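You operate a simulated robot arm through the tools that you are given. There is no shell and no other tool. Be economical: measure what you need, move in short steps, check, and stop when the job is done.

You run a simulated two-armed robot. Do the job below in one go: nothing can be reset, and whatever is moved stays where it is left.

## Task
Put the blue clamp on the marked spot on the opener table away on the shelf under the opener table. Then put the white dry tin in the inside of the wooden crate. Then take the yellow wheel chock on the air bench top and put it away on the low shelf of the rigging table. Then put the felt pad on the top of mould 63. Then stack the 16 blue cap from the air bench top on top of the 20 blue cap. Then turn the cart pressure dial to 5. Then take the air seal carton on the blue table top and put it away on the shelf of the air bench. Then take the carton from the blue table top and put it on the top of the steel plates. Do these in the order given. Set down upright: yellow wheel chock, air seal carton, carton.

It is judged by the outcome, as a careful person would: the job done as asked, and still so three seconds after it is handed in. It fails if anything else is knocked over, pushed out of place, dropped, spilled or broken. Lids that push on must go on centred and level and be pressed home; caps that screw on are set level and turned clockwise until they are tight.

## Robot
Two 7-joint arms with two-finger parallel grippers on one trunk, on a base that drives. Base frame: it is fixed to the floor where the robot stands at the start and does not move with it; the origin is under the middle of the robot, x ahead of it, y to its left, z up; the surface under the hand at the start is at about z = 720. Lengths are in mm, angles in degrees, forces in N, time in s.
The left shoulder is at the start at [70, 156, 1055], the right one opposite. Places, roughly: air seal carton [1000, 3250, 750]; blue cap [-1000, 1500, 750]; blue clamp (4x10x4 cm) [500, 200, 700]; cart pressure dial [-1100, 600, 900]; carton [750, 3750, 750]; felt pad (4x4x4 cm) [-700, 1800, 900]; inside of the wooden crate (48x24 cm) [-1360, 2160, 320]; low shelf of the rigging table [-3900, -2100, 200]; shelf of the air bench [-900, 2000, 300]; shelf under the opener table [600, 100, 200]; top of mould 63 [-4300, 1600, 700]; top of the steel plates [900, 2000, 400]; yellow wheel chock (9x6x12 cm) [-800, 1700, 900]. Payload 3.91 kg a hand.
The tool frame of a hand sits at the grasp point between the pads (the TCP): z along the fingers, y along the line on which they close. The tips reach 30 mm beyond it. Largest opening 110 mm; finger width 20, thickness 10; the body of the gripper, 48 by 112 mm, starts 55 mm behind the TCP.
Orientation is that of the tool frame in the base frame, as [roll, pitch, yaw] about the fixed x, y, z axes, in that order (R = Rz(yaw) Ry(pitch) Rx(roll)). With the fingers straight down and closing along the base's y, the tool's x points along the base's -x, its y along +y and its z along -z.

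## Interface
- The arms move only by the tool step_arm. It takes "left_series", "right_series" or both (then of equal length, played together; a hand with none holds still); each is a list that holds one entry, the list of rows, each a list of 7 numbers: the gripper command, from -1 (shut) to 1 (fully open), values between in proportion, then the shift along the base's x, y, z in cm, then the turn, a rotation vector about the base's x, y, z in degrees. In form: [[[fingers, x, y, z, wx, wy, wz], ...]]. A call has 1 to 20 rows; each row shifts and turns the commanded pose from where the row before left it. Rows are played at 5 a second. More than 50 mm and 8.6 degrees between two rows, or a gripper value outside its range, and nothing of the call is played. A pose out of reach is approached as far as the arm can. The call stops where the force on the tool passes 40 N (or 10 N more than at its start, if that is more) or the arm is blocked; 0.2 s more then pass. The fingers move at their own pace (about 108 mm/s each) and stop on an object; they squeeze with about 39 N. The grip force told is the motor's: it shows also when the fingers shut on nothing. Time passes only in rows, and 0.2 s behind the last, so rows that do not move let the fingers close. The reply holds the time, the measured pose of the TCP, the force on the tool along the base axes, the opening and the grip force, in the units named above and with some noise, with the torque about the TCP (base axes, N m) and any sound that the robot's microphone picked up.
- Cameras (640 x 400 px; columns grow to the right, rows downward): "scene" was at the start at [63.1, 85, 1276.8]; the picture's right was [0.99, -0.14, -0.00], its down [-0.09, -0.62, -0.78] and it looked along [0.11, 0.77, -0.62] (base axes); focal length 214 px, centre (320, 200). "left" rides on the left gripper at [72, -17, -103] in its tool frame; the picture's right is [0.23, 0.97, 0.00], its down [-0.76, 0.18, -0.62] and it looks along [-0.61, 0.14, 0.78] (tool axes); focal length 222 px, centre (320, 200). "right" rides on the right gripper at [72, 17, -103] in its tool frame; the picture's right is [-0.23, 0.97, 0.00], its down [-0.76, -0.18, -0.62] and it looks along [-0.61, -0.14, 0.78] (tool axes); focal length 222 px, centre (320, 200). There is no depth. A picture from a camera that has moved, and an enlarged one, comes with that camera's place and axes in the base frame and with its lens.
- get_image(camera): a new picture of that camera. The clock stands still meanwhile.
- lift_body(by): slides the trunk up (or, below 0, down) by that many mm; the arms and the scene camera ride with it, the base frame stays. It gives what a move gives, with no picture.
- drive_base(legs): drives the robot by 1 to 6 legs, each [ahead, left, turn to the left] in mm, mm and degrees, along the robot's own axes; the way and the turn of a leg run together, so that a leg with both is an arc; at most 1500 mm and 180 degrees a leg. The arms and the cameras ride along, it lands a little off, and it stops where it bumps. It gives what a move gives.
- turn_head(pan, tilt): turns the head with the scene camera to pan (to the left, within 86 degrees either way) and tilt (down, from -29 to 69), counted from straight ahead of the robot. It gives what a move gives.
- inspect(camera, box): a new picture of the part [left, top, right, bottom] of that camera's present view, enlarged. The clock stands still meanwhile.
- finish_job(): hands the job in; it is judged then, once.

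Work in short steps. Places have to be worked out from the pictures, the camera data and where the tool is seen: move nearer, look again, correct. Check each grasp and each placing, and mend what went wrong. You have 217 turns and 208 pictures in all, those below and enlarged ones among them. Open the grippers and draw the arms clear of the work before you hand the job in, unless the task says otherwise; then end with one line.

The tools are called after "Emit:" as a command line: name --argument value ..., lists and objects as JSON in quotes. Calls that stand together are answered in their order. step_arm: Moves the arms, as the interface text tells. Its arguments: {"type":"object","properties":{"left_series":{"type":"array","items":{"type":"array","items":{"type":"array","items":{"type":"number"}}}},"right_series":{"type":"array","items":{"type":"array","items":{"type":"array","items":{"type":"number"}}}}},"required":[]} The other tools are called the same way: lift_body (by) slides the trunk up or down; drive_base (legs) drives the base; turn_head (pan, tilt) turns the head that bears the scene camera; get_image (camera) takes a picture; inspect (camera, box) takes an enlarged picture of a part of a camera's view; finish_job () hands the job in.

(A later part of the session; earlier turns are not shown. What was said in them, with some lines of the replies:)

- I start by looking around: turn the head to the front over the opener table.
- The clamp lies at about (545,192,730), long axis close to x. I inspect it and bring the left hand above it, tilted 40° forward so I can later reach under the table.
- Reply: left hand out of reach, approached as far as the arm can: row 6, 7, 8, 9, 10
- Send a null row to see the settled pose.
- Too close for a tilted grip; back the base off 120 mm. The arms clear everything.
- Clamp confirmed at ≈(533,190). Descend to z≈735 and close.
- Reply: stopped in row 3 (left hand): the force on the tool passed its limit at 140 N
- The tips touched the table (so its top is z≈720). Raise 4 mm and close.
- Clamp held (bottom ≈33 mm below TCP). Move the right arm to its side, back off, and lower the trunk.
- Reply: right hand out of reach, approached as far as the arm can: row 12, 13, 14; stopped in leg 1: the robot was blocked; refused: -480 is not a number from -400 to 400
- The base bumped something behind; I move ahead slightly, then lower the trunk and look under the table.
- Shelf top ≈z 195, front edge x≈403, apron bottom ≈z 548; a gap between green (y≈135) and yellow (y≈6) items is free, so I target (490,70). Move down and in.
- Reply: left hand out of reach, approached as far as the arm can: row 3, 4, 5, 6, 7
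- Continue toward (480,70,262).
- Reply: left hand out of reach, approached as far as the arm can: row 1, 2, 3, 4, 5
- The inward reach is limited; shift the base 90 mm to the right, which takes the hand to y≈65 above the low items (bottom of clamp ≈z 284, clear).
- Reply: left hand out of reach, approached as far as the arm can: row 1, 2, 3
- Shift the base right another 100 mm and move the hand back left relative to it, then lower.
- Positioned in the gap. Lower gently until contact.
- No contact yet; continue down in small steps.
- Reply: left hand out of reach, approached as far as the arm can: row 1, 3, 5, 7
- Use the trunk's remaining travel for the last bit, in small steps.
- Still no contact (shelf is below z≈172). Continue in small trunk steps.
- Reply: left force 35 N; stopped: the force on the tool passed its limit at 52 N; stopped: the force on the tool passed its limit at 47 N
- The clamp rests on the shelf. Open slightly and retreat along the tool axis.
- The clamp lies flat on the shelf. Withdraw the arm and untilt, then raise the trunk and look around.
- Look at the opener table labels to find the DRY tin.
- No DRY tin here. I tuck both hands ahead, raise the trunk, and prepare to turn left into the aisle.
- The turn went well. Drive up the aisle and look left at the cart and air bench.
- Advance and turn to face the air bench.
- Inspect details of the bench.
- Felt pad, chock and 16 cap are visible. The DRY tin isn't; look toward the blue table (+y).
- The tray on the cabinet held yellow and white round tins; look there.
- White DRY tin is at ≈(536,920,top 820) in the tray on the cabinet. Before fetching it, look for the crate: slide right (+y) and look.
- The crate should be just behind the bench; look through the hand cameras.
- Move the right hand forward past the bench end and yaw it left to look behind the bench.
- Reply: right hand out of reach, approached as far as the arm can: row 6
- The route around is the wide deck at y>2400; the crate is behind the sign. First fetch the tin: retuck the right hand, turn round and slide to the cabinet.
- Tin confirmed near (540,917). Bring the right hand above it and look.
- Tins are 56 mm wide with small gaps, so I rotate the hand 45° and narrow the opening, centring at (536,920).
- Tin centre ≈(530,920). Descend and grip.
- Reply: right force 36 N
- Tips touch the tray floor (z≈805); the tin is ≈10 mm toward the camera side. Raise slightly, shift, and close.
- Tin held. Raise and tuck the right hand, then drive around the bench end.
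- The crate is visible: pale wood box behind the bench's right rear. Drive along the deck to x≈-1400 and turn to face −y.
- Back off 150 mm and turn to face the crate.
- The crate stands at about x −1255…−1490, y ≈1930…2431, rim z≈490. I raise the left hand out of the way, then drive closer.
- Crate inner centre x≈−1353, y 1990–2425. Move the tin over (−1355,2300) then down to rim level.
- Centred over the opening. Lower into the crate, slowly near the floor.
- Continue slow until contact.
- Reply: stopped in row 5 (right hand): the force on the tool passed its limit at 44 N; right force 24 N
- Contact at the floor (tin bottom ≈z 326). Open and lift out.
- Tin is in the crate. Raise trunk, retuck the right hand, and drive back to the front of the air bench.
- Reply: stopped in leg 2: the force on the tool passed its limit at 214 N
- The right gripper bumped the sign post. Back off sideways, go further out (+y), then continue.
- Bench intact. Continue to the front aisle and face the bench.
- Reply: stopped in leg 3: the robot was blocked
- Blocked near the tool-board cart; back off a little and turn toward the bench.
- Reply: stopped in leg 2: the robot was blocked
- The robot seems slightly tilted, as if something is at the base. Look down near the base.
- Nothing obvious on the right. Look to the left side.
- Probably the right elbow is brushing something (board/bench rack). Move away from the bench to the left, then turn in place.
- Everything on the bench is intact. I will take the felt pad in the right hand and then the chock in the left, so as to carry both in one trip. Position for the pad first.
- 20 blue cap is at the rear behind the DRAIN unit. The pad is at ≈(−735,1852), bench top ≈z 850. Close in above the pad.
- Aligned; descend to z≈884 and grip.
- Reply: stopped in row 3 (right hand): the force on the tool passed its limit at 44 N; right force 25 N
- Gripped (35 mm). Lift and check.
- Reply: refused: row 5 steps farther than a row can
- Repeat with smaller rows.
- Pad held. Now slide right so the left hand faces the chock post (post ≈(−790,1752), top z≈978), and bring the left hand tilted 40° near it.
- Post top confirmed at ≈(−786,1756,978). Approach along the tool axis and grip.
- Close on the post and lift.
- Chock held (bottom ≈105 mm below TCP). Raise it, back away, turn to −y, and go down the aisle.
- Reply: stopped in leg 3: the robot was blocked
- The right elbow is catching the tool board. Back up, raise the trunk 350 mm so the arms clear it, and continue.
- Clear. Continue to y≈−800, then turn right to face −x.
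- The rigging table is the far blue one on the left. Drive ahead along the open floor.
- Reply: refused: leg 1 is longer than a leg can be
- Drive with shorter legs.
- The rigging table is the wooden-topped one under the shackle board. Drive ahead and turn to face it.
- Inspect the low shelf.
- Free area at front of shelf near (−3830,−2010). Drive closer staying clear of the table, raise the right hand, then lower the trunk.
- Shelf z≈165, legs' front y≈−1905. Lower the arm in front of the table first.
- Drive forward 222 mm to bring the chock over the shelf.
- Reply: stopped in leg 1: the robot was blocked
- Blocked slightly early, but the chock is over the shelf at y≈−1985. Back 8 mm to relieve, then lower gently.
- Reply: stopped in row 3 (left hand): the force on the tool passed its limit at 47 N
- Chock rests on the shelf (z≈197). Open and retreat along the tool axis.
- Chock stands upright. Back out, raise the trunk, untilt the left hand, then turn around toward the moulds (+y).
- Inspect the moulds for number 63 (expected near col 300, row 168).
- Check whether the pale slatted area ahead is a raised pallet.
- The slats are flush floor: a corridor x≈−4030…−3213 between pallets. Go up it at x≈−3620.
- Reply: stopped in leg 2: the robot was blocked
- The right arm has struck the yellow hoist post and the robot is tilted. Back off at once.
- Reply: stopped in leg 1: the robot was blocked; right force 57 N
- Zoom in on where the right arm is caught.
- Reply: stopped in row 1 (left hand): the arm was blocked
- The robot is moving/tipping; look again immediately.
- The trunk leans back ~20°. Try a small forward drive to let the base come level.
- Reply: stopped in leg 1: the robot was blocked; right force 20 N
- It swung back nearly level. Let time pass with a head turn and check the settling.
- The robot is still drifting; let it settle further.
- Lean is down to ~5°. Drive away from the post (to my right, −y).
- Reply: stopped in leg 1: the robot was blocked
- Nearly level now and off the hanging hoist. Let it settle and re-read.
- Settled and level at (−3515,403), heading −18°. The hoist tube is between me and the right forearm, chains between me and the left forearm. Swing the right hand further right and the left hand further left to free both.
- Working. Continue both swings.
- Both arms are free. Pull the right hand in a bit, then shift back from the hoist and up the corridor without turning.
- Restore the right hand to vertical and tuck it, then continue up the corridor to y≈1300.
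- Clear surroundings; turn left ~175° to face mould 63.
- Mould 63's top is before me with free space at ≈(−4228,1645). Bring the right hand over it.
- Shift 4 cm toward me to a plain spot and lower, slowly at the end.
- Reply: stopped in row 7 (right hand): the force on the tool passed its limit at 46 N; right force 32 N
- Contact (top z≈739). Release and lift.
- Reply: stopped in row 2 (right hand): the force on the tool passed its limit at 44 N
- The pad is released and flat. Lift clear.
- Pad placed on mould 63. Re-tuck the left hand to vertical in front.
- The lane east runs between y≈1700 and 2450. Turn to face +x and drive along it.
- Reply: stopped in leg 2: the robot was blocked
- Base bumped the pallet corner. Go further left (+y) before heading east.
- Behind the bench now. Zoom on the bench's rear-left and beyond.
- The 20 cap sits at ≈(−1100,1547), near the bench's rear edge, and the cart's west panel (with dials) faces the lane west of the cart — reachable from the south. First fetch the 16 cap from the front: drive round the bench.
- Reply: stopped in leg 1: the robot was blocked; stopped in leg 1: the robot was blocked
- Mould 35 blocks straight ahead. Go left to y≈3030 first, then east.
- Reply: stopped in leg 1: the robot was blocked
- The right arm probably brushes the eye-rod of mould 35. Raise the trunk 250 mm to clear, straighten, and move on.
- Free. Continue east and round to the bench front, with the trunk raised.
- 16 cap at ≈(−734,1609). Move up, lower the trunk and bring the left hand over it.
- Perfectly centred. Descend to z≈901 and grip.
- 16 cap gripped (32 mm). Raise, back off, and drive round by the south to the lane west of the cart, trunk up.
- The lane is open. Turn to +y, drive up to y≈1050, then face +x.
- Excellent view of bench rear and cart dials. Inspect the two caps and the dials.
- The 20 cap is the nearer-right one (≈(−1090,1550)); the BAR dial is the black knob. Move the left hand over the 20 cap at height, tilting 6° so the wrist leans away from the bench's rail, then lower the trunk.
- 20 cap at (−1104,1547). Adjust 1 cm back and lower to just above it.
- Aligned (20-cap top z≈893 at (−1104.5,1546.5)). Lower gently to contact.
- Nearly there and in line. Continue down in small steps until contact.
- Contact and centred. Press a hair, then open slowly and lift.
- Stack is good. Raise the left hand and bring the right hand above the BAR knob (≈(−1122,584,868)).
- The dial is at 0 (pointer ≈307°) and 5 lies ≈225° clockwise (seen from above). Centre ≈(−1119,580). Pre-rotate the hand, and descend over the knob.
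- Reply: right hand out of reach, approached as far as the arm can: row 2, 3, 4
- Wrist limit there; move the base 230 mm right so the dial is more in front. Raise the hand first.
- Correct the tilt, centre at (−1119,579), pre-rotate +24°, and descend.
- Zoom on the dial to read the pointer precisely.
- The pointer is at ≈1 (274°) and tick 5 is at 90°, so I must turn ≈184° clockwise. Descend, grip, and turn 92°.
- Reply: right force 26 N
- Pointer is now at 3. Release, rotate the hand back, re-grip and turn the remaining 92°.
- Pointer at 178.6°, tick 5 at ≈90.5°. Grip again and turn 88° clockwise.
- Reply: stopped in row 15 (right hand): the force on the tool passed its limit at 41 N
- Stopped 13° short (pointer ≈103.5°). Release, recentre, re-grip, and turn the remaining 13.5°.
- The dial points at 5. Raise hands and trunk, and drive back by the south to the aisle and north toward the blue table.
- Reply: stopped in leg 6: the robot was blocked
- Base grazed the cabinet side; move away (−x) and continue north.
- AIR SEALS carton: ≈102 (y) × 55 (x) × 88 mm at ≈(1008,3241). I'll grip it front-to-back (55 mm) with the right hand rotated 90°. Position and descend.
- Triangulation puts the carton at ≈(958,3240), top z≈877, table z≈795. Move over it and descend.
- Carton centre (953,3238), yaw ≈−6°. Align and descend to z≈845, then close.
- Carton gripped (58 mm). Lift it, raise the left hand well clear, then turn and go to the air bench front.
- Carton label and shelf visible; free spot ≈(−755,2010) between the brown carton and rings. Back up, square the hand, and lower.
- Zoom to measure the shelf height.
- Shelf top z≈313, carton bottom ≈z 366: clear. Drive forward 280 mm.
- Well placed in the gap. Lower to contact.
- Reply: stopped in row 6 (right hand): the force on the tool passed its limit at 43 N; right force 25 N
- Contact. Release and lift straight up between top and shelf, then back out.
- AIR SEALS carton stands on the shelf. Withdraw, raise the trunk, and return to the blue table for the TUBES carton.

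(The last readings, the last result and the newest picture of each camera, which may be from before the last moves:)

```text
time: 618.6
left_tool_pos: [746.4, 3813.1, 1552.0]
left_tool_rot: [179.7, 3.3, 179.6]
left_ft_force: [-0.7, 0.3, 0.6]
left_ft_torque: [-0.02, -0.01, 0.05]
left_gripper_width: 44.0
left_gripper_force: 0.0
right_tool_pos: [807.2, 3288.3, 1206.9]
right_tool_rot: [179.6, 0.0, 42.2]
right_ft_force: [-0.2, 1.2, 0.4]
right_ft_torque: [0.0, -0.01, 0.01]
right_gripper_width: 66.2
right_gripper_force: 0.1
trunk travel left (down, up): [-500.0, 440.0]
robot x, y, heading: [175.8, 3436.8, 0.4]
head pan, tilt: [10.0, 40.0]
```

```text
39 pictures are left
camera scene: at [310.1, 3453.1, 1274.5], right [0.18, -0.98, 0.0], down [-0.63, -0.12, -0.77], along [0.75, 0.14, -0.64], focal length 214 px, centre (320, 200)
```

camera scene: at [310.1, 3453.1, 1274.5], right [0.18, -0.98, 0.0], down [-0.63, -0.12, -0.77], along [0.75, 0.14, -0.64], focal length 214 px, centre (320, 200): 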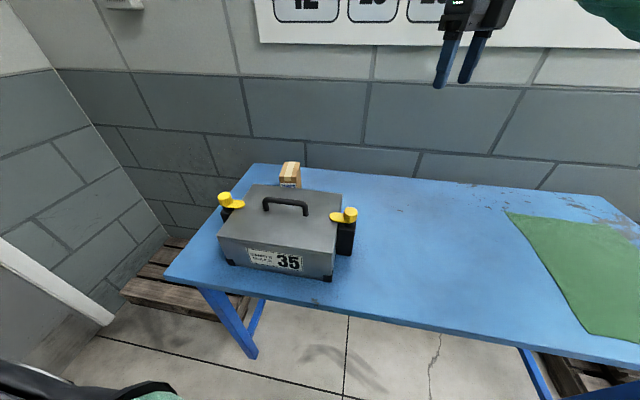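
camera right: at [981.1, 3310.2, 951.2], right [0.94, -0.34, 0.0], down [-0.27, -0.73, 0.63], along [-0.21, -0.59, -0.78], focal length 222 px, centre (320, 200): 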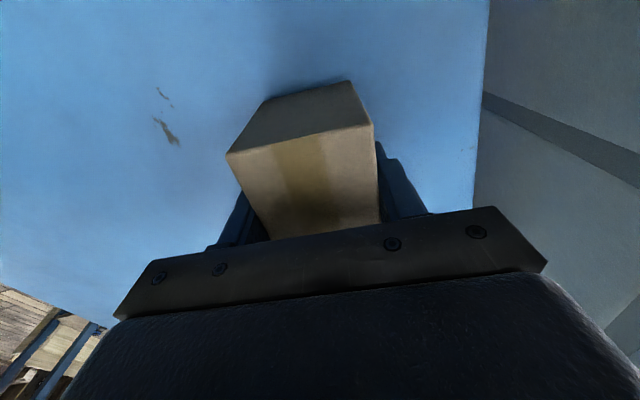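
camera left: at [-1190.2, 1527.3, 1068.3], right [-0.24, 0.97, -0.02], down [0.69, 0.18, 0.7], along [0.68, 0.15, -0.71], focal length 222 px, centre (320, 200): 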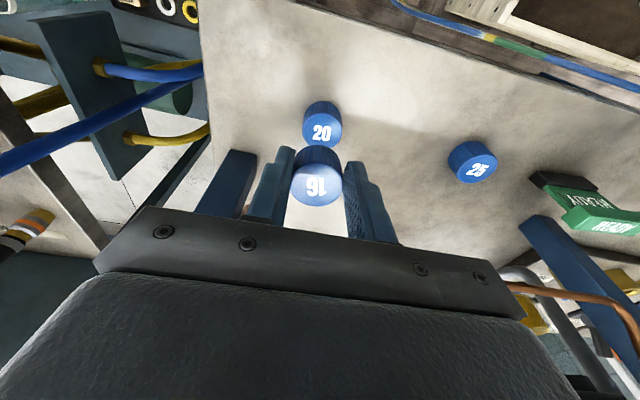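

TUBES carton is behind the toolbox at ≈(855,3645). Bring the left hand above it.

Emit:
step_arm --left_series '[[[1, 0.6, -1.4, -4.2, 0, 3.2, 0], [1, 0.6, -1.4, -4.2, 0, 0, 0], [1, 0.6, -1.4, -4.2, 0, 0, 0], [1, 0.6, -1.4, -4.2, 0, 0, 0], [1, 0.6, -1.4, -4.2, 0, 0, 0], [1, 0.6, -1.4, -4.2, 0, 0, 0], [1, 0.6, -1.4, -4.2, 0, 0, 0], [1, 0.6, -1.4, -4.2, 0, 0, 0], [1, 0.6, -1.4, -4.2, 0, 0, 0], [1, 0.6, -1.4, -4.2, 0, 0, 0], [1, 0.6, -1.4, -4.2, 0, 0, 0], [1, 0.6, -1.4, -3, 0, 0, 0]]]'

Emit:
get_image --camera "left"

```text
time: 621.2
left_tool_pos: [818.5, 3645.2, 1061.3]
left_tool_rot: [179.8, -0.2, 179.5]
left_ft_force: [-0.1, 0.2, 0.5]
left_ft_torque: [0.01, -0.01, -0.04]
left_gripper_width: 110.0
left_gripper_force: 0.1
right_tool_pos: [808.1, 3287.3, 1205.0]
right_tool_rot: [179.7, 0.1, 42.3]
right_ft_force: [0.3, 0.3, -0.1]
right_ft_torque: [0.02, -0.01, -0.02]
right_gripper_width: 66.0
right_gripper_force: 0.0
trunk travel left (down, up): [-500.0, 440.0]
robot x, y, heading: [174.7, 3440.0, 0.2]
head pan, tilt: [10.0, 40.0]
```

```text
38 pictures are left
camera left: at [746.6, 3627.8, 1163.6], right [-0.22, 0.98, 0.01], down [0.76, 0.17, 0.62], along [0.61, 0.14, -0.78], focal length 222 px, centre (320, 200)
```

left: 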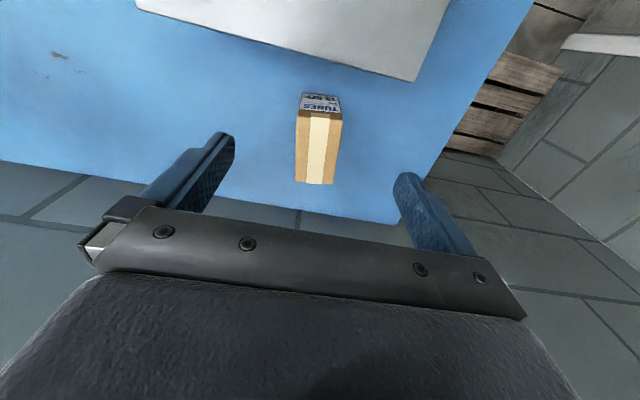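

Carton: centre (885,3655), top z≈884, 97 × 56 mm, yaw ≈+8°. Align, descend and grip across its 56 mm width.

Emit:
step_arm --left_series '[[[1, 2.2, 0.4, -4, 0, 0, 8], [1, 2.2, 0.3, -4, 0, 0, 0], [1, 2.2, 0.3, -4, 0, 0, 0], [1, 0, 0, -4, 0, 0, 0], [1, 0, 0, -3, 0, 0, 0], [1, 0, 0, -2, 0, 0, 0], [-1, 0, 0, 0, 0, 0, 0], [-1, 0, 0, 0, 0, 0, 0], [-1, 0, 0, 0, 0, 0, 0], [-1, 0, 0, 0, 0, 0, 0]]]'

Emit:
get_image --camera "left"

```text
time: 622.8
left_tool_pos: [885.7, 3654.4, 855.2]
left_tool_rot: [179.9, 0.5, -172.4]
left_ft_force: [-1.7, -0.7, 21.1]
left_ft_torque: [-0.2, 1.28, -0.19]
left_gripper_width: 54.1
left_gripper_force: 38.9
right_tool_pos: [805.1, 3287.2, 1206.5]
right_tool_rot: [179.6, -0.1, 42.2]
right_ft_force: [1.3, 0.0, 0.3]
right_ft_torque: [0.02, 0.01, 0.03]
right_gripper_width: 66.0
right_gripper_force: 0.0
trunk travel left (down, up): [-500.0, 440.0]
robot x, y, heading: [173.2, 3439.8, 0.3]
head pan, tilt: [10.0, 40.0]
stopped in row 8 (left hand): the force on the tool passed its limit at 44 N (the readings are from after the stop); the commanded pose is now the measured one
```

```text
37 pictures are left
camera left: at [815.6, 3627.5, 957.0], right [-0.36, 0.93, 0.0], down [0.73, 0.28, 0.63], along [0.59, 0.22, -0.78], focal length 222 px, centre (320, 200)
```

left: 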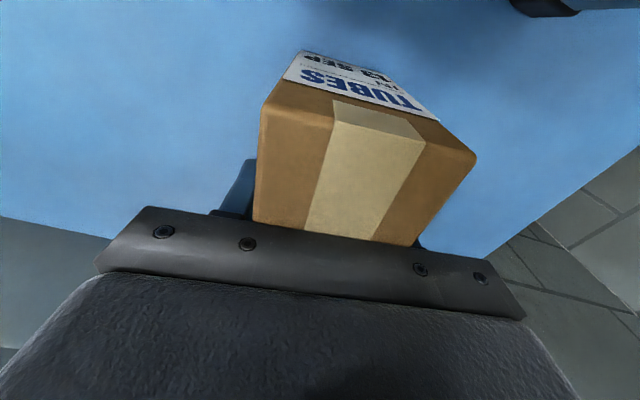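

Palm touched the carton's top (so it is taller); grip holds at 54 mm. Ease up and lift.

Emit:
step_arm --left_series '[[[-1, 0, 0, 0, 0, 0, 0], [-1, 0, 0, 0, 0, 0, 0], [-1, 0, 0, 2, 0, 0, 0], [-1, 0, 0, 4, 0, 0, 0], [-1, 0, 0, 4.5, 0, 0, 0], [-1, -1, 0, 4.5, 0, 0, 0], [-1, -2, 0, 4.5, 0, 0, 0], [-1, -2, 0, 4.5, 0, 0, 0], [-1, -2, 0, 4.5, 0, 0, 0]]]'

Emit:
get_image --camera "scene"

```text
time: 624.8
left_tool_pos: [814.7, 3654.9, 1139.3]
left_tool_rot: [179.8, 0.4, -172.5]
left_ft_force: [0.1, 0.9, -2.9]
left_ft_torque: [0.02, -0.08, -0.01]
left_gripper_width: 53.9
left_gripper_force: 38.9
right_tool_pos: [805.0, 3287.8, 1206.5]
right_tool_rot: [179.6, 0.0, 42.2]
right_ft_force: [-0.1, 0.0, 0.1]
right_ft_torque: [0.01, -0.02, -0.02]
right_gripper_width: 65.5
right_gripper_force: 0.0
trunk travel left (down, up): [-500.0, 440.0]
robot x, y, heading: [174.3, 3436.2, 0.4]
head pan, tilt: [10.0, 40.0]
```

```text
36 pictures are left
camera scene: at [309.2, 3452.7, 1274.5], right [0.18, -0.98, 0.0], down [-0.63, -0.12, -0.77], along [0.75, 0.14, -0.64], focal length 214 px, centre (320, 200)
```

scene: 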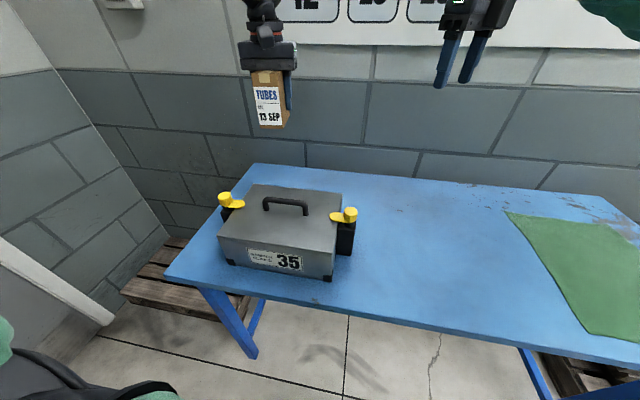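

Carton held upright. Drive to the steel plates.

Emit:
drive_base --legs '[[-150, 0, 0], [0, -1450, 0], [0, -160, 0]]'

Emit:
turn_head --pan 10 --tilt 45

Emit:
get_image --camera "scene"

```text
time: 634.2
left_tool_pos: [666.8, 1979.0, 1138.7]
left_tool_rot: [179.8, 0.3, -173.5]
left_ft_force: [-0.5, -0.6, -2.2]
left_ft_torque: [0.04, -0.02, -0.02]
left_gripper_width: 53.7
left_gripper_force: 38.8
right_tool_pos: [649.8, 1612.4, 1206.4]
right_tool_rot: [179.7, -0.1, 41.1]
right_ft_force: [0.1, -0.5, -0.1]
right_ft_torque: [0.03, 0.0, 0.0]
right_gripper_width: 65.9
right_gripper_force: 0.0
trunk travel left (down, up): [-500.0, 440.0]
robot x, y, heading: [18.4, 1772.8, -0.4]
head pan, tilt: [10.0, 40.0]
```

```text
time: 634.9
left_tool_pos: [666.5, 1981.6, 1139.1]
left_tool_rot: [179.9, 0.3, -173.4]
left_ft_force: [-0.2, -0.4, -3.5]
left_ft_torque: [-0.02, -0.01, -0.03]
left_gripper_width: 53.7
left_gripper_force: 39.0
right_tool_pos: [649.8, 1614.3, 1205.8]
right_tool_rot: [179.8, 0.1, 41.1]
right_ft_force: [0.1, 0.2, 0.0]
right_ft_torque: [-0.01, -0.04, -0.01]
right_gripper_width: 66.0
right_gripper_force: 0.1
trunk travel left (down, up): [-500.0, 440.0]
robot x, y, heading: [20.3, 1776.7, -0.6]
head pan, tilt: [10.0, 45.0]
```

```text
35 pictures are left
camera scene: at [153.5, 1788.4, 1267.1], right [0.16, -0.99, 0.0], down [-0.7, -0.11, -0.71], along [0.7, 0.11, -0.71], focal length 214 px, centre (320, 200)
```

scene: 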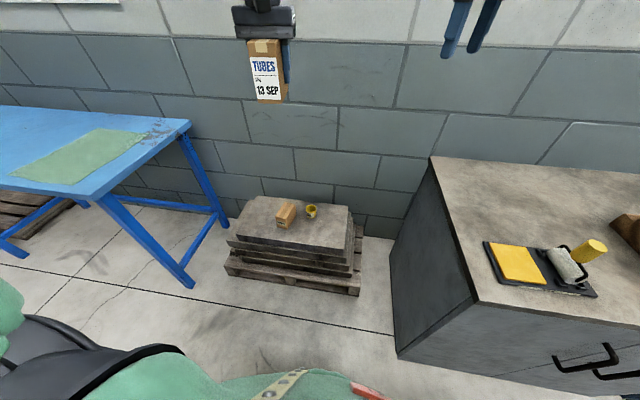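

Free spot on the plates at ≈(800,1855). Raise the right hand, move closer, and lower.

Emit:
step_arm --right_series '[[[0, 0, 1, 4.5, 0, 0, 0], [0, 0, 1, 4.5, 0, 0, 0], [0, 0, 0, 4.5, 0, 0, 0], [0, 0, 0, 4.5, 0, 0, 0], [0, 0, 0, 4.5, 0, 0, 0], [0, 0, 0, 4.5, 0, 0, 0], [0, 0, 0, 4.5, 0, 0, 0]]]'

Emit:
drive_base --legs '[[85, -20, 0.6]]'

Emit:
lift_body --by -350

Emit:
step_arm --left_series '[[[-1, 1.4, -3.5, -3, 0, 0, -2], [-1, 1.4, -3.5, -3, 0, 0, -2], [-1, 1.4, -3.0, -3, 0, 0, -2], [-1, 0, 0, -4, 0, 0, 0]]]'

Emit:
get_image --camera "scene"

Emit:
get_image --camera "left"

```text
time: 636.5
left_tool_pos: [664.3, 1983.1, 1140.2]
left_tool_rot: [179.9, 0.5, -173.3]
left_ft_force: [0.4, 0.2, -2.7]
left_ft_torque: [-0.03, -0.07, -0.01]
left_gripper_width: 54.0
left_gripper_force: 38.8
right_tool_pos: [646.9, 1636.2, 1522.4]
right_tool_rot: [179.6, 0.0, 41.3]
right_ft_force: [0.3, 0.1, 0.0]
right_ft_torque: [-0.04, -0.05, 0.03]
right_gripper_width: 55.4
right_gripper_force: 0.0
trunk travel left (down, up): [-500.0, 440.0]
robot x, y, heading: [22.4, 1781.9, -0.8]
head pan, tilt: [10.0, 45.0]
```

```text
time: 637.6
left_tool_pos: [750.8, 1967.7, 1136.9]
left_tool_rot: [179.9, 0.2, -172.7]
left_ft_force: [0.3, 0.7, -2.2]
left_ft_torque: [-0.01, 0.0, -0.02]
left_gripper_width: 53.9
left_gripper_force: 38.5
right_tool_pos: [737.4, 1619.2, 1518.6]
right_tool_rot: [179.7, 0.2, 41.8]
right_ft_force: [0.2, 1.0, -1.3]
right_ft_torque: [-0.02, 0.01, 0.01]
right_gripper_width: 55.1
right_gripper_force: 0.1
trunk travel left (down, up): [-500.0, 440.0]
robot x, y, heading: [103.5, 1755.6, 0.0]
head pan, tilt: [10.0, 45.0]
```

```text
time: 641.0
left_tool_pos: [747.4, 1968.0, 788.0]
left_tool_rot: [179.9, 0.4, -172.9]
left_ft_force: [-0.6, 0.0, -3.8]
left_ft_torque: [0.0, -0.04, -0.03]
left_gripper_width: 53.8
left_gripper_force: 39.4
right_tool_pos: [734.0, 1619.9, 1170.5]
right_tool_rot: [179.7, 0.1, 41.8]
right_ft_force: [-1.3, -0.3, -0.2]
right_ft_torque: [-0.04, -0.02, 0.0]
right_gripper_width: 55.1
right_gripper_force: 0.1
trunk travel left (down, up): [-150.0, 790.0]
robot x, y, heading: [107.1, 1758.7, -0.1]
head pan, tilt: [10.0, 45.0]
```

```text
time: 642.0
left_tool_pos: [789.6, 1868.7, 659.4]
left_tool_rot: [179.9, 0.3, -178.9]
left_ft_force: [-0.5, 0.2, -2.5]
left_ft_torque: [0.02, -0.01, -0.02]
left_gripper_width: 53.7
left_gripper_force: 38.7
right_tool_pos: [735.0, 1620.8, 1170.0]
right_tool_rot: [179.7, 0.2, 41.7]
right_ft_force: [0.2, 0.0, 0.6]
right_ft_torque: [0.0, 0.03, -0.01]
right_gripper_width: 55.1
right_gripper_force: 0.1
trunk travel left (down, up): [-150.0, 790.0]
robot x, y, heading: [108.4, 1754.1, -0.1]
head pan, tilt: [10.0, 45.0]
```

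```text
34 pictures are left
camera scene: at [236.8, 1769.4, 917.1], right [0.17, -0.98, 0.0], down [-0.7, -0.12, -0.71], along [0.7, 0.12, -0.71], focal length 214 px, centre (320, 200)
```

scene: 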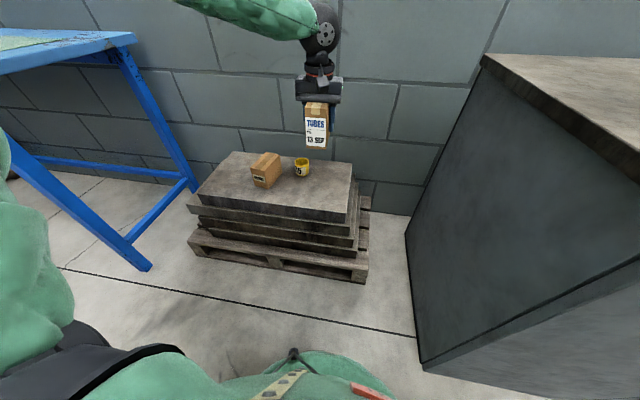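

```text
33 pictures are left
camera left: at [717.0, 1849.6, 761.7], right [-0.25, 0.97, 0.0], down [0.75, 0.19, 0.63], along [0.61, 0.16, -0.78], focal length 222 px, centre (320, 200)
```

left: 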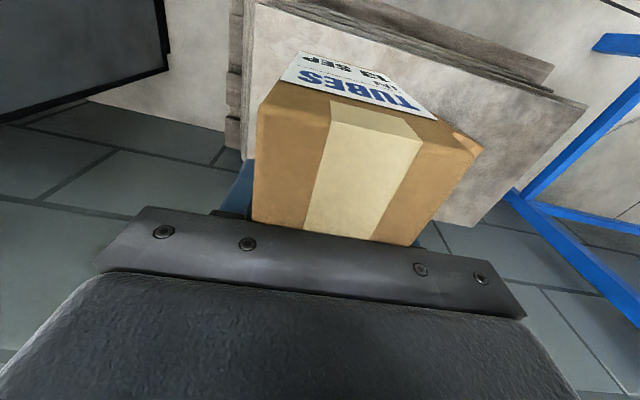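

The plates' top is ≈z 460 spanning x 641–896, y 1762–2219, with the tape at (828,1933). Shift to (748,1830) and lower gently.

Emit:
step_arm --left_series '[[[-1, -2.1, -2, 0, 0, 0, 0], [-1, -2.1, -1.9, 0, 0, 0, 0], [-1, 0, 0, -3, 0, 0, 0], [-1, 0, 0, -3, 0, 0, 0], [-1, 0, 0, -1, 0, 0, 0], [-1, 0, 0, -0.6, 0, 0, 0], [-1, 0, 0, -0.5, 0, 0, 0], [-1, 0, 0, -0.5, 0, 0, 0], [-1, 0, 0, -0.5, 0, 0, 0]]]'

Emit:
inspect --camera "scene" --box '[180, 90, 400, 230]'

```text
time: 644.0
left_tool_pos: [748.2, 1828.4, 568.3]
left_tool_rot: [179.8, 0.3, -178.8]
left_ft_force: [0.3, 0.5, -2.6]
left_ft_torque: [0.01, 0.0, 0.0]
left_gripper_width: 53.9
left_gripper_force: 38.8
right_tool_pos: [735.3, 1619.2, 1169.7]
right_tool_rot: [179.6, 0.1, 41.8]
right_ft_force: [-0.9, 0.6, 0.4]
right_ft_torque: [-0.03, -0.02, 0.02]
right_gripper_width: 54.9
right_gripper_force: 0.1
trunk travel left (down, up): [-150.0, 790.0]
robot x, y, heading: [111.0, 1756.9, 0.1]
head pan, tilt: [10.0, 45.0]
```

```text
2.86 times, centred on (290, 160) of scene
camera zoom: at [236.7, 1769.3, 917.0], right [0.17, -0.98, 0.0], down [-0.7, -0.12, -0.71], along [0.7, 0.12, -0.71], focal length 613 px, centre (406, 314)
```

zoom: 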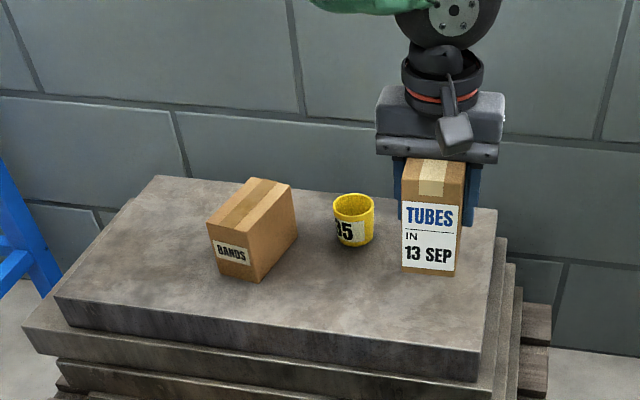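

Continue lowering.

Emit:
step_arm --left_series '[[[-1, 0, 0, -1.5, 0, 0, 0], [-1, 0, 0, -1, 0, 0, 0], [-1, 0, 0, -0.7, 0, 0, 0], [-1, 0, 0, -0.5, 0, 0, 0], [-1, 0, 0, -0.4, 0, 0, 0], [-1, 0, 0, -0.4, 0, 0, 0], [-1, 0, 0, -0.4, 0, 0, 0], [-1, 0, 0, -0.4, 0, 0, 0], [-1, 0, 0, -0.4, 0, 0, 0], [-1, 0, 0, -0.4, 0, 0, 0], [-1, 0, 0, -0.4, 0, 0, 0], [-1, 0, 0, -0.4, 0, 0, 0]]]'

Emit:
inspect --camera "scene" --box '[180, 90, 400, 230]'

```text
time: 646.6
left_tool_pos: [747.7, 1829.4, 497.3]
left_tool_rot: [179.8, 0.3, -178.8]
left_ft_force: [0.0, -0.4, -2.4]
left_ft_torque: [-0.01, -0.02, 0.03]
left_gripper_width: 53.7
left_gripper_force: 38.9
right_tool_pos: [735.7, 1619.6, 1170.0]
right_tool_rot: [179.8, 0.1, 41.7]
right_ft_force: [0.3, -0.2, 1.2]
right_ft_torque: [-0.01, 0.04, -0.02]
right_gripper_width: 54.8
right_gripper_force: 0.1
trunk travel left (down, up): [-150.0, 790.0]
robot x, y, heading: [104.5, 1756.2, 0.1]
head pan, tilt: [10.0, 45.0]
```

```text
2.86 times, centred on (290, 160) of scene
camera zoom: at [236.7, 1769.3, 917.0], right [0.17, -0.98, 0.0], down [-0.7, -0.12, -0.71], along [0.7, 0.12, -0.71], focal length 613 px, centre (406, 314)
```

zoom: 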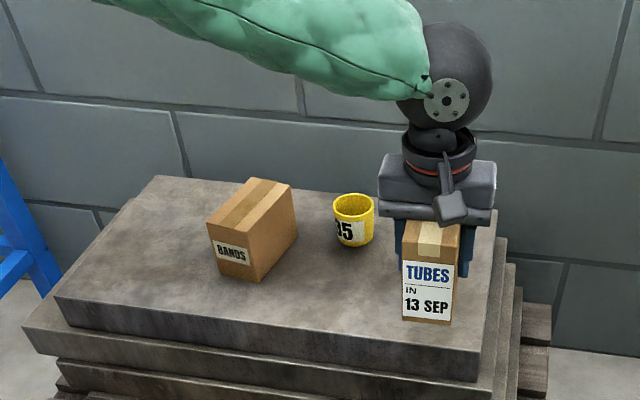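

Top is nearer z≈400; shift 4 cm inward from the front edge and continue down.

Emit:
step_arm --left_series '[[[-1, 2, 0, 0, 0, 0, 0], [-1, 2, 0, 0, 0, 0, 0], [-1, 0, 0, -1, 0, 0, 0], [-1, 0, 0, -0.5, 0, 0, 0], [-1, 0, 0, -0.4, 0, 0, 0], [-1, 0, 0, -0.4, 0, 0, 0], [-1, 0, 0, -0.4, 0, 0, 0], [-1, 0, 0, -0.4, 0, 0, 0], [-1, 0, 0, -0.4, 0, 0, 0], [-1, 0, 0, -0.4, 0, 0, 0], [-1, 0, 0, -0.4, 0, 0, 0], [-1, 0, 0, -0.4, 0, 0, 0], [-1, 0, 0, -0.4, 0, 0, 0], [-1, 0, 0, -0.4, 0, 0, 0]]]'

Emit:
inspect --camera "scene" --box '[180, 90, 400, 230]'

```text
time: 649.6
left_tool_pos: [778.2, 1853.7, 454.9]
left_tool_rot: [179.9, 0.3, -178.7]
left_ft_force: [-0.5, 0.2, -2.9]
left_ft_torque: [-0.02, 0.01, 0.01]
left_gripper_width: 53.7
left_gripper_force: 39.3
left hand out of reach, approached as far as the arm can: row 2, 3, 5, 7, 9, 11, 13
right_tool_pos: [734.4, 1619.6, 1169.7]
right_tool_rot: [179.7, 0.1, 41.8]
right_ft_force: [0.5, -0.2, 0.1]
right_ft_torque: [0.0, 0.01, -0.01]
right_gripper_width: 54.7
right_gripper_force: 0.1
trunk travel left (down, up): [-150.0, 790.0]
robot x, y, heading: [106.5, 1753.6, 0.0]
head pan, tilt: [10.0, 45.0]
```

```text
2.86 times, centred on (290, 160) of scene
camera zoom: at [236.7, 1769.3, 917.0], right [0.17, -0.98, 0.0], down [-0.7, -0.12, -0.71], along [0.7, 0.12, -0.71], focal length 613 px, centre (406, 314)
```

zoom: 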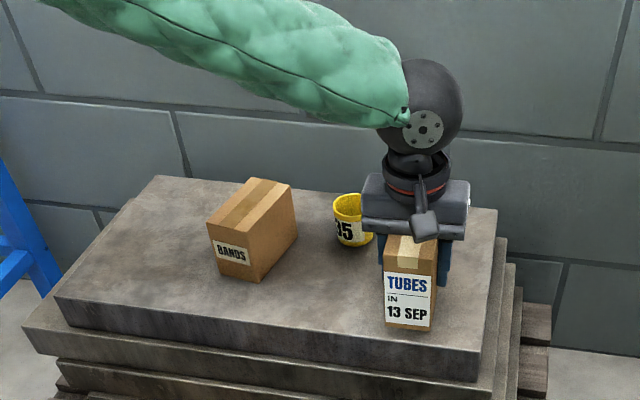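

Use the trunk for the last bit (arm is at its inward limit).

Emit:
lift_body --by -10

Emit:
lift_body --by -10

Emit:
lift_body --by -8

Emit:
inspect --camera "scene" --box '[180, 90, 400, 230]'

```text
time: 650.2
left_tool_pos: [776.5, 1854.4, 447.5]
left_tool_rot: [179.9, 0.3, -178.7]
left_ft_force: [-1.1, -0.5, -1.9]
left_ft_torque: [-0.01, -0.04, 0.02]
left_gripper_width: 53.8
left_gripper_force: 38.8
right_tool_pos: [735.1, 1620.4, 1159.8]
right_tool_rot: [179.7, 0.2, 41.8]
right_ft_force: [-0.4, 0.2, 0.2]
right_ft_torque: [0.0, 0.0, 0.01]
right_gripper_width: 55.1
right_gripper_force: 0.1
trunk travel left (down, up): [-140.0, 800.0]
robot x, y, heading: [103.6, 1759.9, -0.1]
head pan, tilt: [10.0, 45.0]
```

```text
time: 650.8
left_tool_pos: [776.7, 1853.1, 436.0]
left_tool_rot: [179.9, 0.4, -178.9]
left_ft_force: [0.3, 0.3, -1.2]
left_ft_torque: [-0.03, -0.07, 0.01]
left_gripper_width: 53.8
left_gripper_force: 38.9
right_tool_pos: [734.8, 1620.4, 1149.6]
right_tool_rot: [179.7, 0.1, 41.8]
right_ft_force: [0.2, 0.3, 0.3]
right_ft_torque: [0.01, 0.0, 0.02]
right_gripper_width: 55.0
right_gripper_force: 0.1
trunk travel left (down, up): [-130.0, 810.0]
robot x, y, heading: [106.8, 1759.2, 0.1]
head pan, tilt: [10.0, 45.0]
```

```text
time: 651.2
left_tool_pos: [776.5, 1854.3, 435.8]
left_tool_rot: [-180.0, 0.6, -178.8]
left_ft_force: [-4.9, 0.5, 14.4]
left_ft_torque: [-0.14, 0.52, -0.12]
left_gripper_width: 53.9
left_gripper_force: 38.7
right_tool_pos: [734.1, 1620.8, 1144.8]
right_tool_rot: [179.7, 0.1, 41.8]
right_ft_force: [0.0, 0.0, -0.4]
right_ft_torque: [0.03, 0.03, 0.01]
right_gripper_width: 55.1
right_gripper_force: 0.0
trunk travel left (down, up): [-124.0, 816.0]
robot x, y, heading: [103.0, 1757.5, -0.0]
head pan, tilt: [10.0, 45.0]
stopped: the force on the tool passed its limit at 50 N (the readings are from after the stop); the commanded pose is now the measured one
```

```text
2.86 times, centred on (290, 160) of scene
camera zoom: at [235.9, 1769.5, 891.9], right [0.17, -0.98, 0.0], down [-0.7, -0.12, -0.71], along [0.7, 0.12, -0.71], focal length 613 px, centre (406, 314)
```

zoom: 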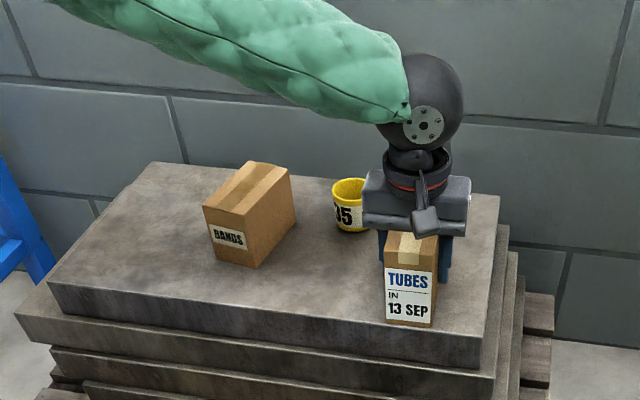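

It touches down near the front edge (≈10 mm margin). Raise slightly, drive 45 mm ahead, and set down again.

Emit:
lift_body --by 18

Emit:
drive_base --legs '[[50, 0, 0]]'

Emit:
lift_body --by -8

Emit:
lift_body --by -8

Emit:
lift_body --by -6

Emit:
inspect --camera "scene" --box '[180, 90, 400, 230]'

```text
time: 651.9
left_tool_pos: [778.3, 1854.1, 450.3]
left_tool_rot: [179.9, 0.4, -178.7]
left_ft_force: [-0.9, -0.8, -3.1]
left_ft_torque: [0.0, 0.01, 0.02]
left_gripper_width: 53.8
left_gripper_force: 39.0
right_tool_pos: [736.2, 1619.8, 1161.8]
right_tool_rot: [179.7, 0.1, 41.8]
right_ft_force: [0.1, 0.0, 0.5]
right_ft_torque: [0.02, 0.04, -0.01]
right_gripper_width: 54.9
right_gripper_force: 0.0
trunk travel left (down, up): [-142.0, 798.0]
robot x, y, heading: [105.0, 1755.9, 0.3]
head pan, tilt: [10.0, 45.0]
```

```text
time: 652.8
left_tool_pos: [827.6, 1853.1, 450.5]
left_tool_rot: [179.9, 0.4, -178.6]
left_ft_force: [-0.2, 0.2, -3.1]
left_ft_torque: [0.01, -0.04, -0.02]
left_gripper_width: 53.8
left_gripper_force: 38.5
right_tool_pos: [785.6, 1620.4, 1161.7]
right_tool_rot: [179.7, 0.2, 41.9]
right_ft_force: [1.0, 0.6, -0.1]
right_ft_torque: [0.04, 0.01, -0.01]
right_gripper_width: 55.0
right_gripper_force: 0.1
trunk travel left (down, up): [-142.0, 798.0]
robot x, y, heading: [155.2, 1752.8, -0.3]
head pan, tilt: [10.0, 45.0]
```

```text
time: 653.3
left_tool_pos: [828.0, 1854.4, 443.5]
left_tool_rot: [179.9, 0.4, -178.7]
left_ft_force: [0.2, 0.5, -2.7]
left_ft_torque: [0.0, -0.04, 0.01]
left_gripper_width: 53.9
left_gripper_force: 39.7
right_tool_pos: [783.9, 1621.1, 1154.1]
right_tool_rot: [179.7, 0.1, 41.8]
right_ft_force: [0.2, 0.2, -0.4]
right_ft_torque: [0.01, 0.0, 0.02]
right_gripper_width: 54.9
right_gripper_force: 0.1
trunk travel left (down, up): [-134.0, 806.0]
robot x, y, heading: [154.7, 1754.5, -0.0]
head pan, tilt: [10.0, 45.0]
```

```text
time: 653.9
left_tool_pos: [828.0, 1854.1, 435.5]
left_tool_rot: [179.9, 0.4, -178.7]
left_ft_force: [-0.1, 0.3, -0.1]
left_ft_torque: [-0.03, -0.12, -0.02]
left_gripper_width: 53.6
left_gripper_force: 38.8
right_tool_pos: [783.5, 1621.2, 1145.2]
right_tool_rot: [179.7, 0.1, 41.8]
right_ft_force: [0.3, -0.2, 0.4]
right_ft_torque: [0.02, 0.0, 0.03]
right_gripper_width: 55.0
right_gripper_force: 0.1
trunk travel left (down, up): [-126.0, 814.0]
robot x, y, heading: [155.1, 1759.4, 0.1]
head pan, tilt: [10.0, 45.0]
```

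```text
time: 654.4
left_tool_pos: [828.6, 1853.6, 434.2]
left_tool_rot: [180.0, 0.8, -178.7]
left_ft_force: [-4.1, 0.6, 14.5]
left_ft_torque: [0.12, 0.86, -0.06]
left_gripper_width: 53.7
left_gripper_force: 39.1
right_tool_pos: [784.8, 1621.6, 1140.8]
right_tool_rot: [179.7, 0.1, 41.9]
right_ft_force: [0.6, 0.1, 0.0]
right_ft_torque: [0.01, 0.0, 0.04]
right_gripper_width: 54.9
right_gripper_force: 0.1
trunk travel left (down, up): [-122.0, 818.0]
robot x, y, heading: [154.0, 1758.4, 0.2]
head pan, tilt: [10.0, 45.0]
stopped: the force on the tool passed its limit at 45 N (the readings are from after the stop); the commanded pose is now the measured one
```

```text
2.86 times, centred on (290, 160) of scene
camera zoom: at [285.6, 1769.6, 889.2], right [0.17, -0.98, 0.0], down [-0.7, -0.12, -0.71], along [0.7, 0.12, -0.71], focal length 613 px, centre (406, 314)
```

zoom: 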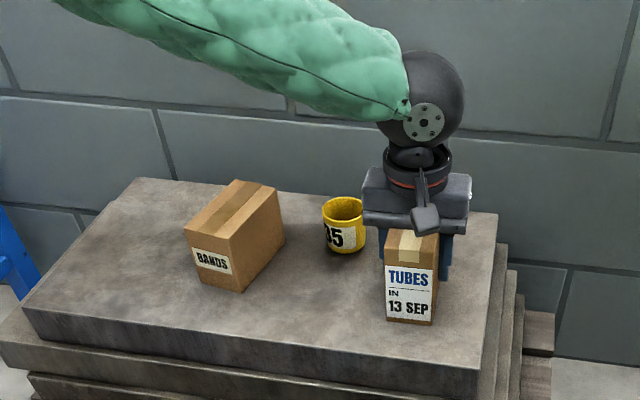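

Good margin now. Release and lift off.

Emit:
step_arm --left_series '[[[0.25, 0, 0, 0, 0, 0, 0], [0.25, 0, 0, 0, 0, 0, 0], [0.25, 0, 0, 0, 0, 0, 0], [0.25, 0, 0, 2, 0, 0, 0], [0.25, 0, 0, 4, 0, 0, 0], [0.25, 0, 0, 4.5, 0, 0, 0], [0.25, 0, 0, 4.5, 0, 0, 0], [0.25, 0, 0, 4.5, 0, 0, 0]]]'

Emit:
get_image --camera "scene"

```text
time: 656.2
left_tool_pos: [826.1, 1851.3, 629.3]
left_tool_rot: [-179.9, 0.6, -178.7]
left_ft_force: [-0.4, -0.7, -0.1]
left_ft_torque: [-0.04, -0.01, -0.01]
left_gripper_width: 69.0
left_gripper_force: 0.2
right_tool_pos: [783.8, 1620.5, 1141.7]
right_tool_rot: [179.8, 0.1, 41.8]
right_ft_force: [-0.2, 1.0, -0.4]
right_ft_torque: [-0.02, 0.0, 0.01]
right_gripper_width: 55.2
right_gripper_force: 0.1
trunk travel left (down, up): [-122.0, 818.0]
robot x, y, heading: [158.0, 1757.4, 0.0]
head pan, tilt: [10.0, 45.0]
```

```text
27 pictures are left
camera scene: at [285.9, 1769.5, 889.0], right [0.17, -0.98, 0.0], down [-0.7, -0.12, -0.71], along [0.7, 0.12, -0.71], focal length 214 px, centre (320, 200)
```

scene: 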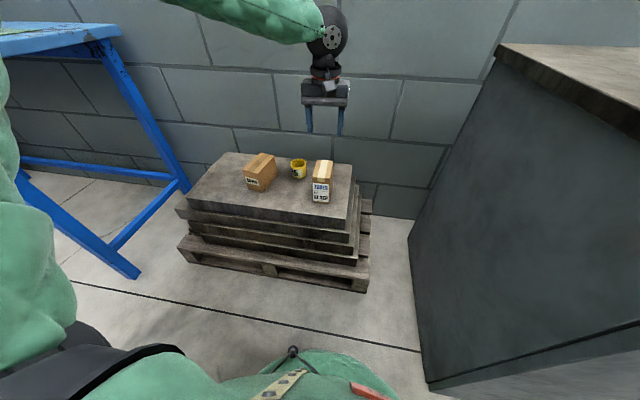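

Carton stands upright on the plates. Raise the trunk, open both grippers, and back away.

Emit:
lift_body --by 370

Emit:
drive_base --legs '[[-180, 0, 0]]'

Emit:
step_arm --left_series '[[[1, 0, 0, 2, 0, 0, 0], [1, 0, 0, 2, 0, 0, 0], [1, 0, 0, 0, 0, 0, 0]]]' --right_series '[[[1, 0, 0, 0, 0, 0, 0], [1, 0, 0, 0, 0, 0, 0], [1, 0, 0, 0, 0, 0, 0]]]'

Emit:
get_image --camera "scene"

```text
time: 659.8
left_tool_pos: [827.1, 1853.1, 999.5]
left_tool_rot: [-180.0, 0.8, -178.6]
left_ft_force: [-0.6, 0.5, 0.1]
left_ft_torque: [0.01, 0.03, 0.0]
left_gripper_width: 68.8
left_gripper_force: 0.1
right_tool_pos: [783.9, 1620.5, 1511.9]
right_tool_rot: [179.7, 0.1, 42.0]
right_ft_force: [-0.8, -0.1, 0.7]
right_ft_torque: [0.01, 0.02, -0.01]
right_gripper_width: 55.1
right_gripper_force: 0.1
trunk travel left (down, up): [-492.0, 448.0]
robot x, y, heading: [159.0, 1758.9, -0.0]
head pan, tilt: [10.0, 45.0]
```

```text
time: 661.3
left_tool_pos: [647.1, 1853.0, 1000.2]
left_tool_rot: [180.0, 0.6, -178.7]
left_ft_force: [-1.0, -0.1, 0.0]
left_ft_torque: [0.01, 0.03, 0.01]
left_gripper_width: 68.8
left_gripper_force: 0.1
right_tool_pos: [605.3, 1622.3, 1511.8]
right_tool_rot: [179.6, 0.0, 41.9]
right_ft_force: [0.0, -0.4, 0.6]
right_ft_torque: [0.01, -0.01, 0.04]
right_gripper_width: 55.0
right_gripper_force: 0.0
trunk travel left (down, up): [-492.0, 448.0]
robot x, y, heading: [-22.4, 1755.3, -0.1]
head pan, tilt: [10.0, 45.0]
```

```text
time: 662.1
left_tool_pos: [650.0, 1852.5, 1038.0]
left_tool_rot: [179.9, 0.6, -178.7]
left_ft_force: [-0.2, -0.2, 0.8]
left_ft_torque: [-0.03, 0.04, -0.01]
left_gripper_width: 110.1
left_gripper_force: 0.1
right_tool_pos: [607.7, 1622.8, 1511.9]
right_tool_rot: [179.8, 0.1, 41.9]
right_ft_force: [-0.9, 0.0, -1.3]
right_ft_torque: [0.0, -0.01, -0.02]
right_gripper_width: 110.3
right_gripper_force: 0.1
trunk travel left (down, up): [-492.0, 448.0]
robot x, y, heading: [-20.8, 1755.3, 0.1]
head pan, tilt: [10.0, 45.0]
```

```text
26 pictures are left
camera scene: at [109.3, 1769.6, 1258.8], right [0.17, -0.98, 0.0], down [-0.7, -0.12, -0.71], along [0.7, 0.12, -0.71], focal length 214 px, centre (320, 200)
```

scene: 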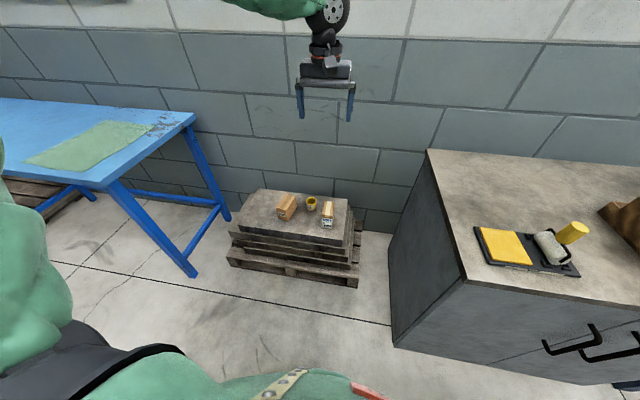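

All eight jobs are done, the grippers are open and the arms are clear. I hand in the job.

Emit:
finish_job

```text
The job is handed in.
```

All eight jobs were done in the order given and looked right when I last saw each one. On the way the robot bumped the sign post behind the air bench, the tool-board cart, the hanging hoist, mould 35 and the cabinet side. I saw nothing knocked over or out of place afterwards, but I did not go back and check each spot.
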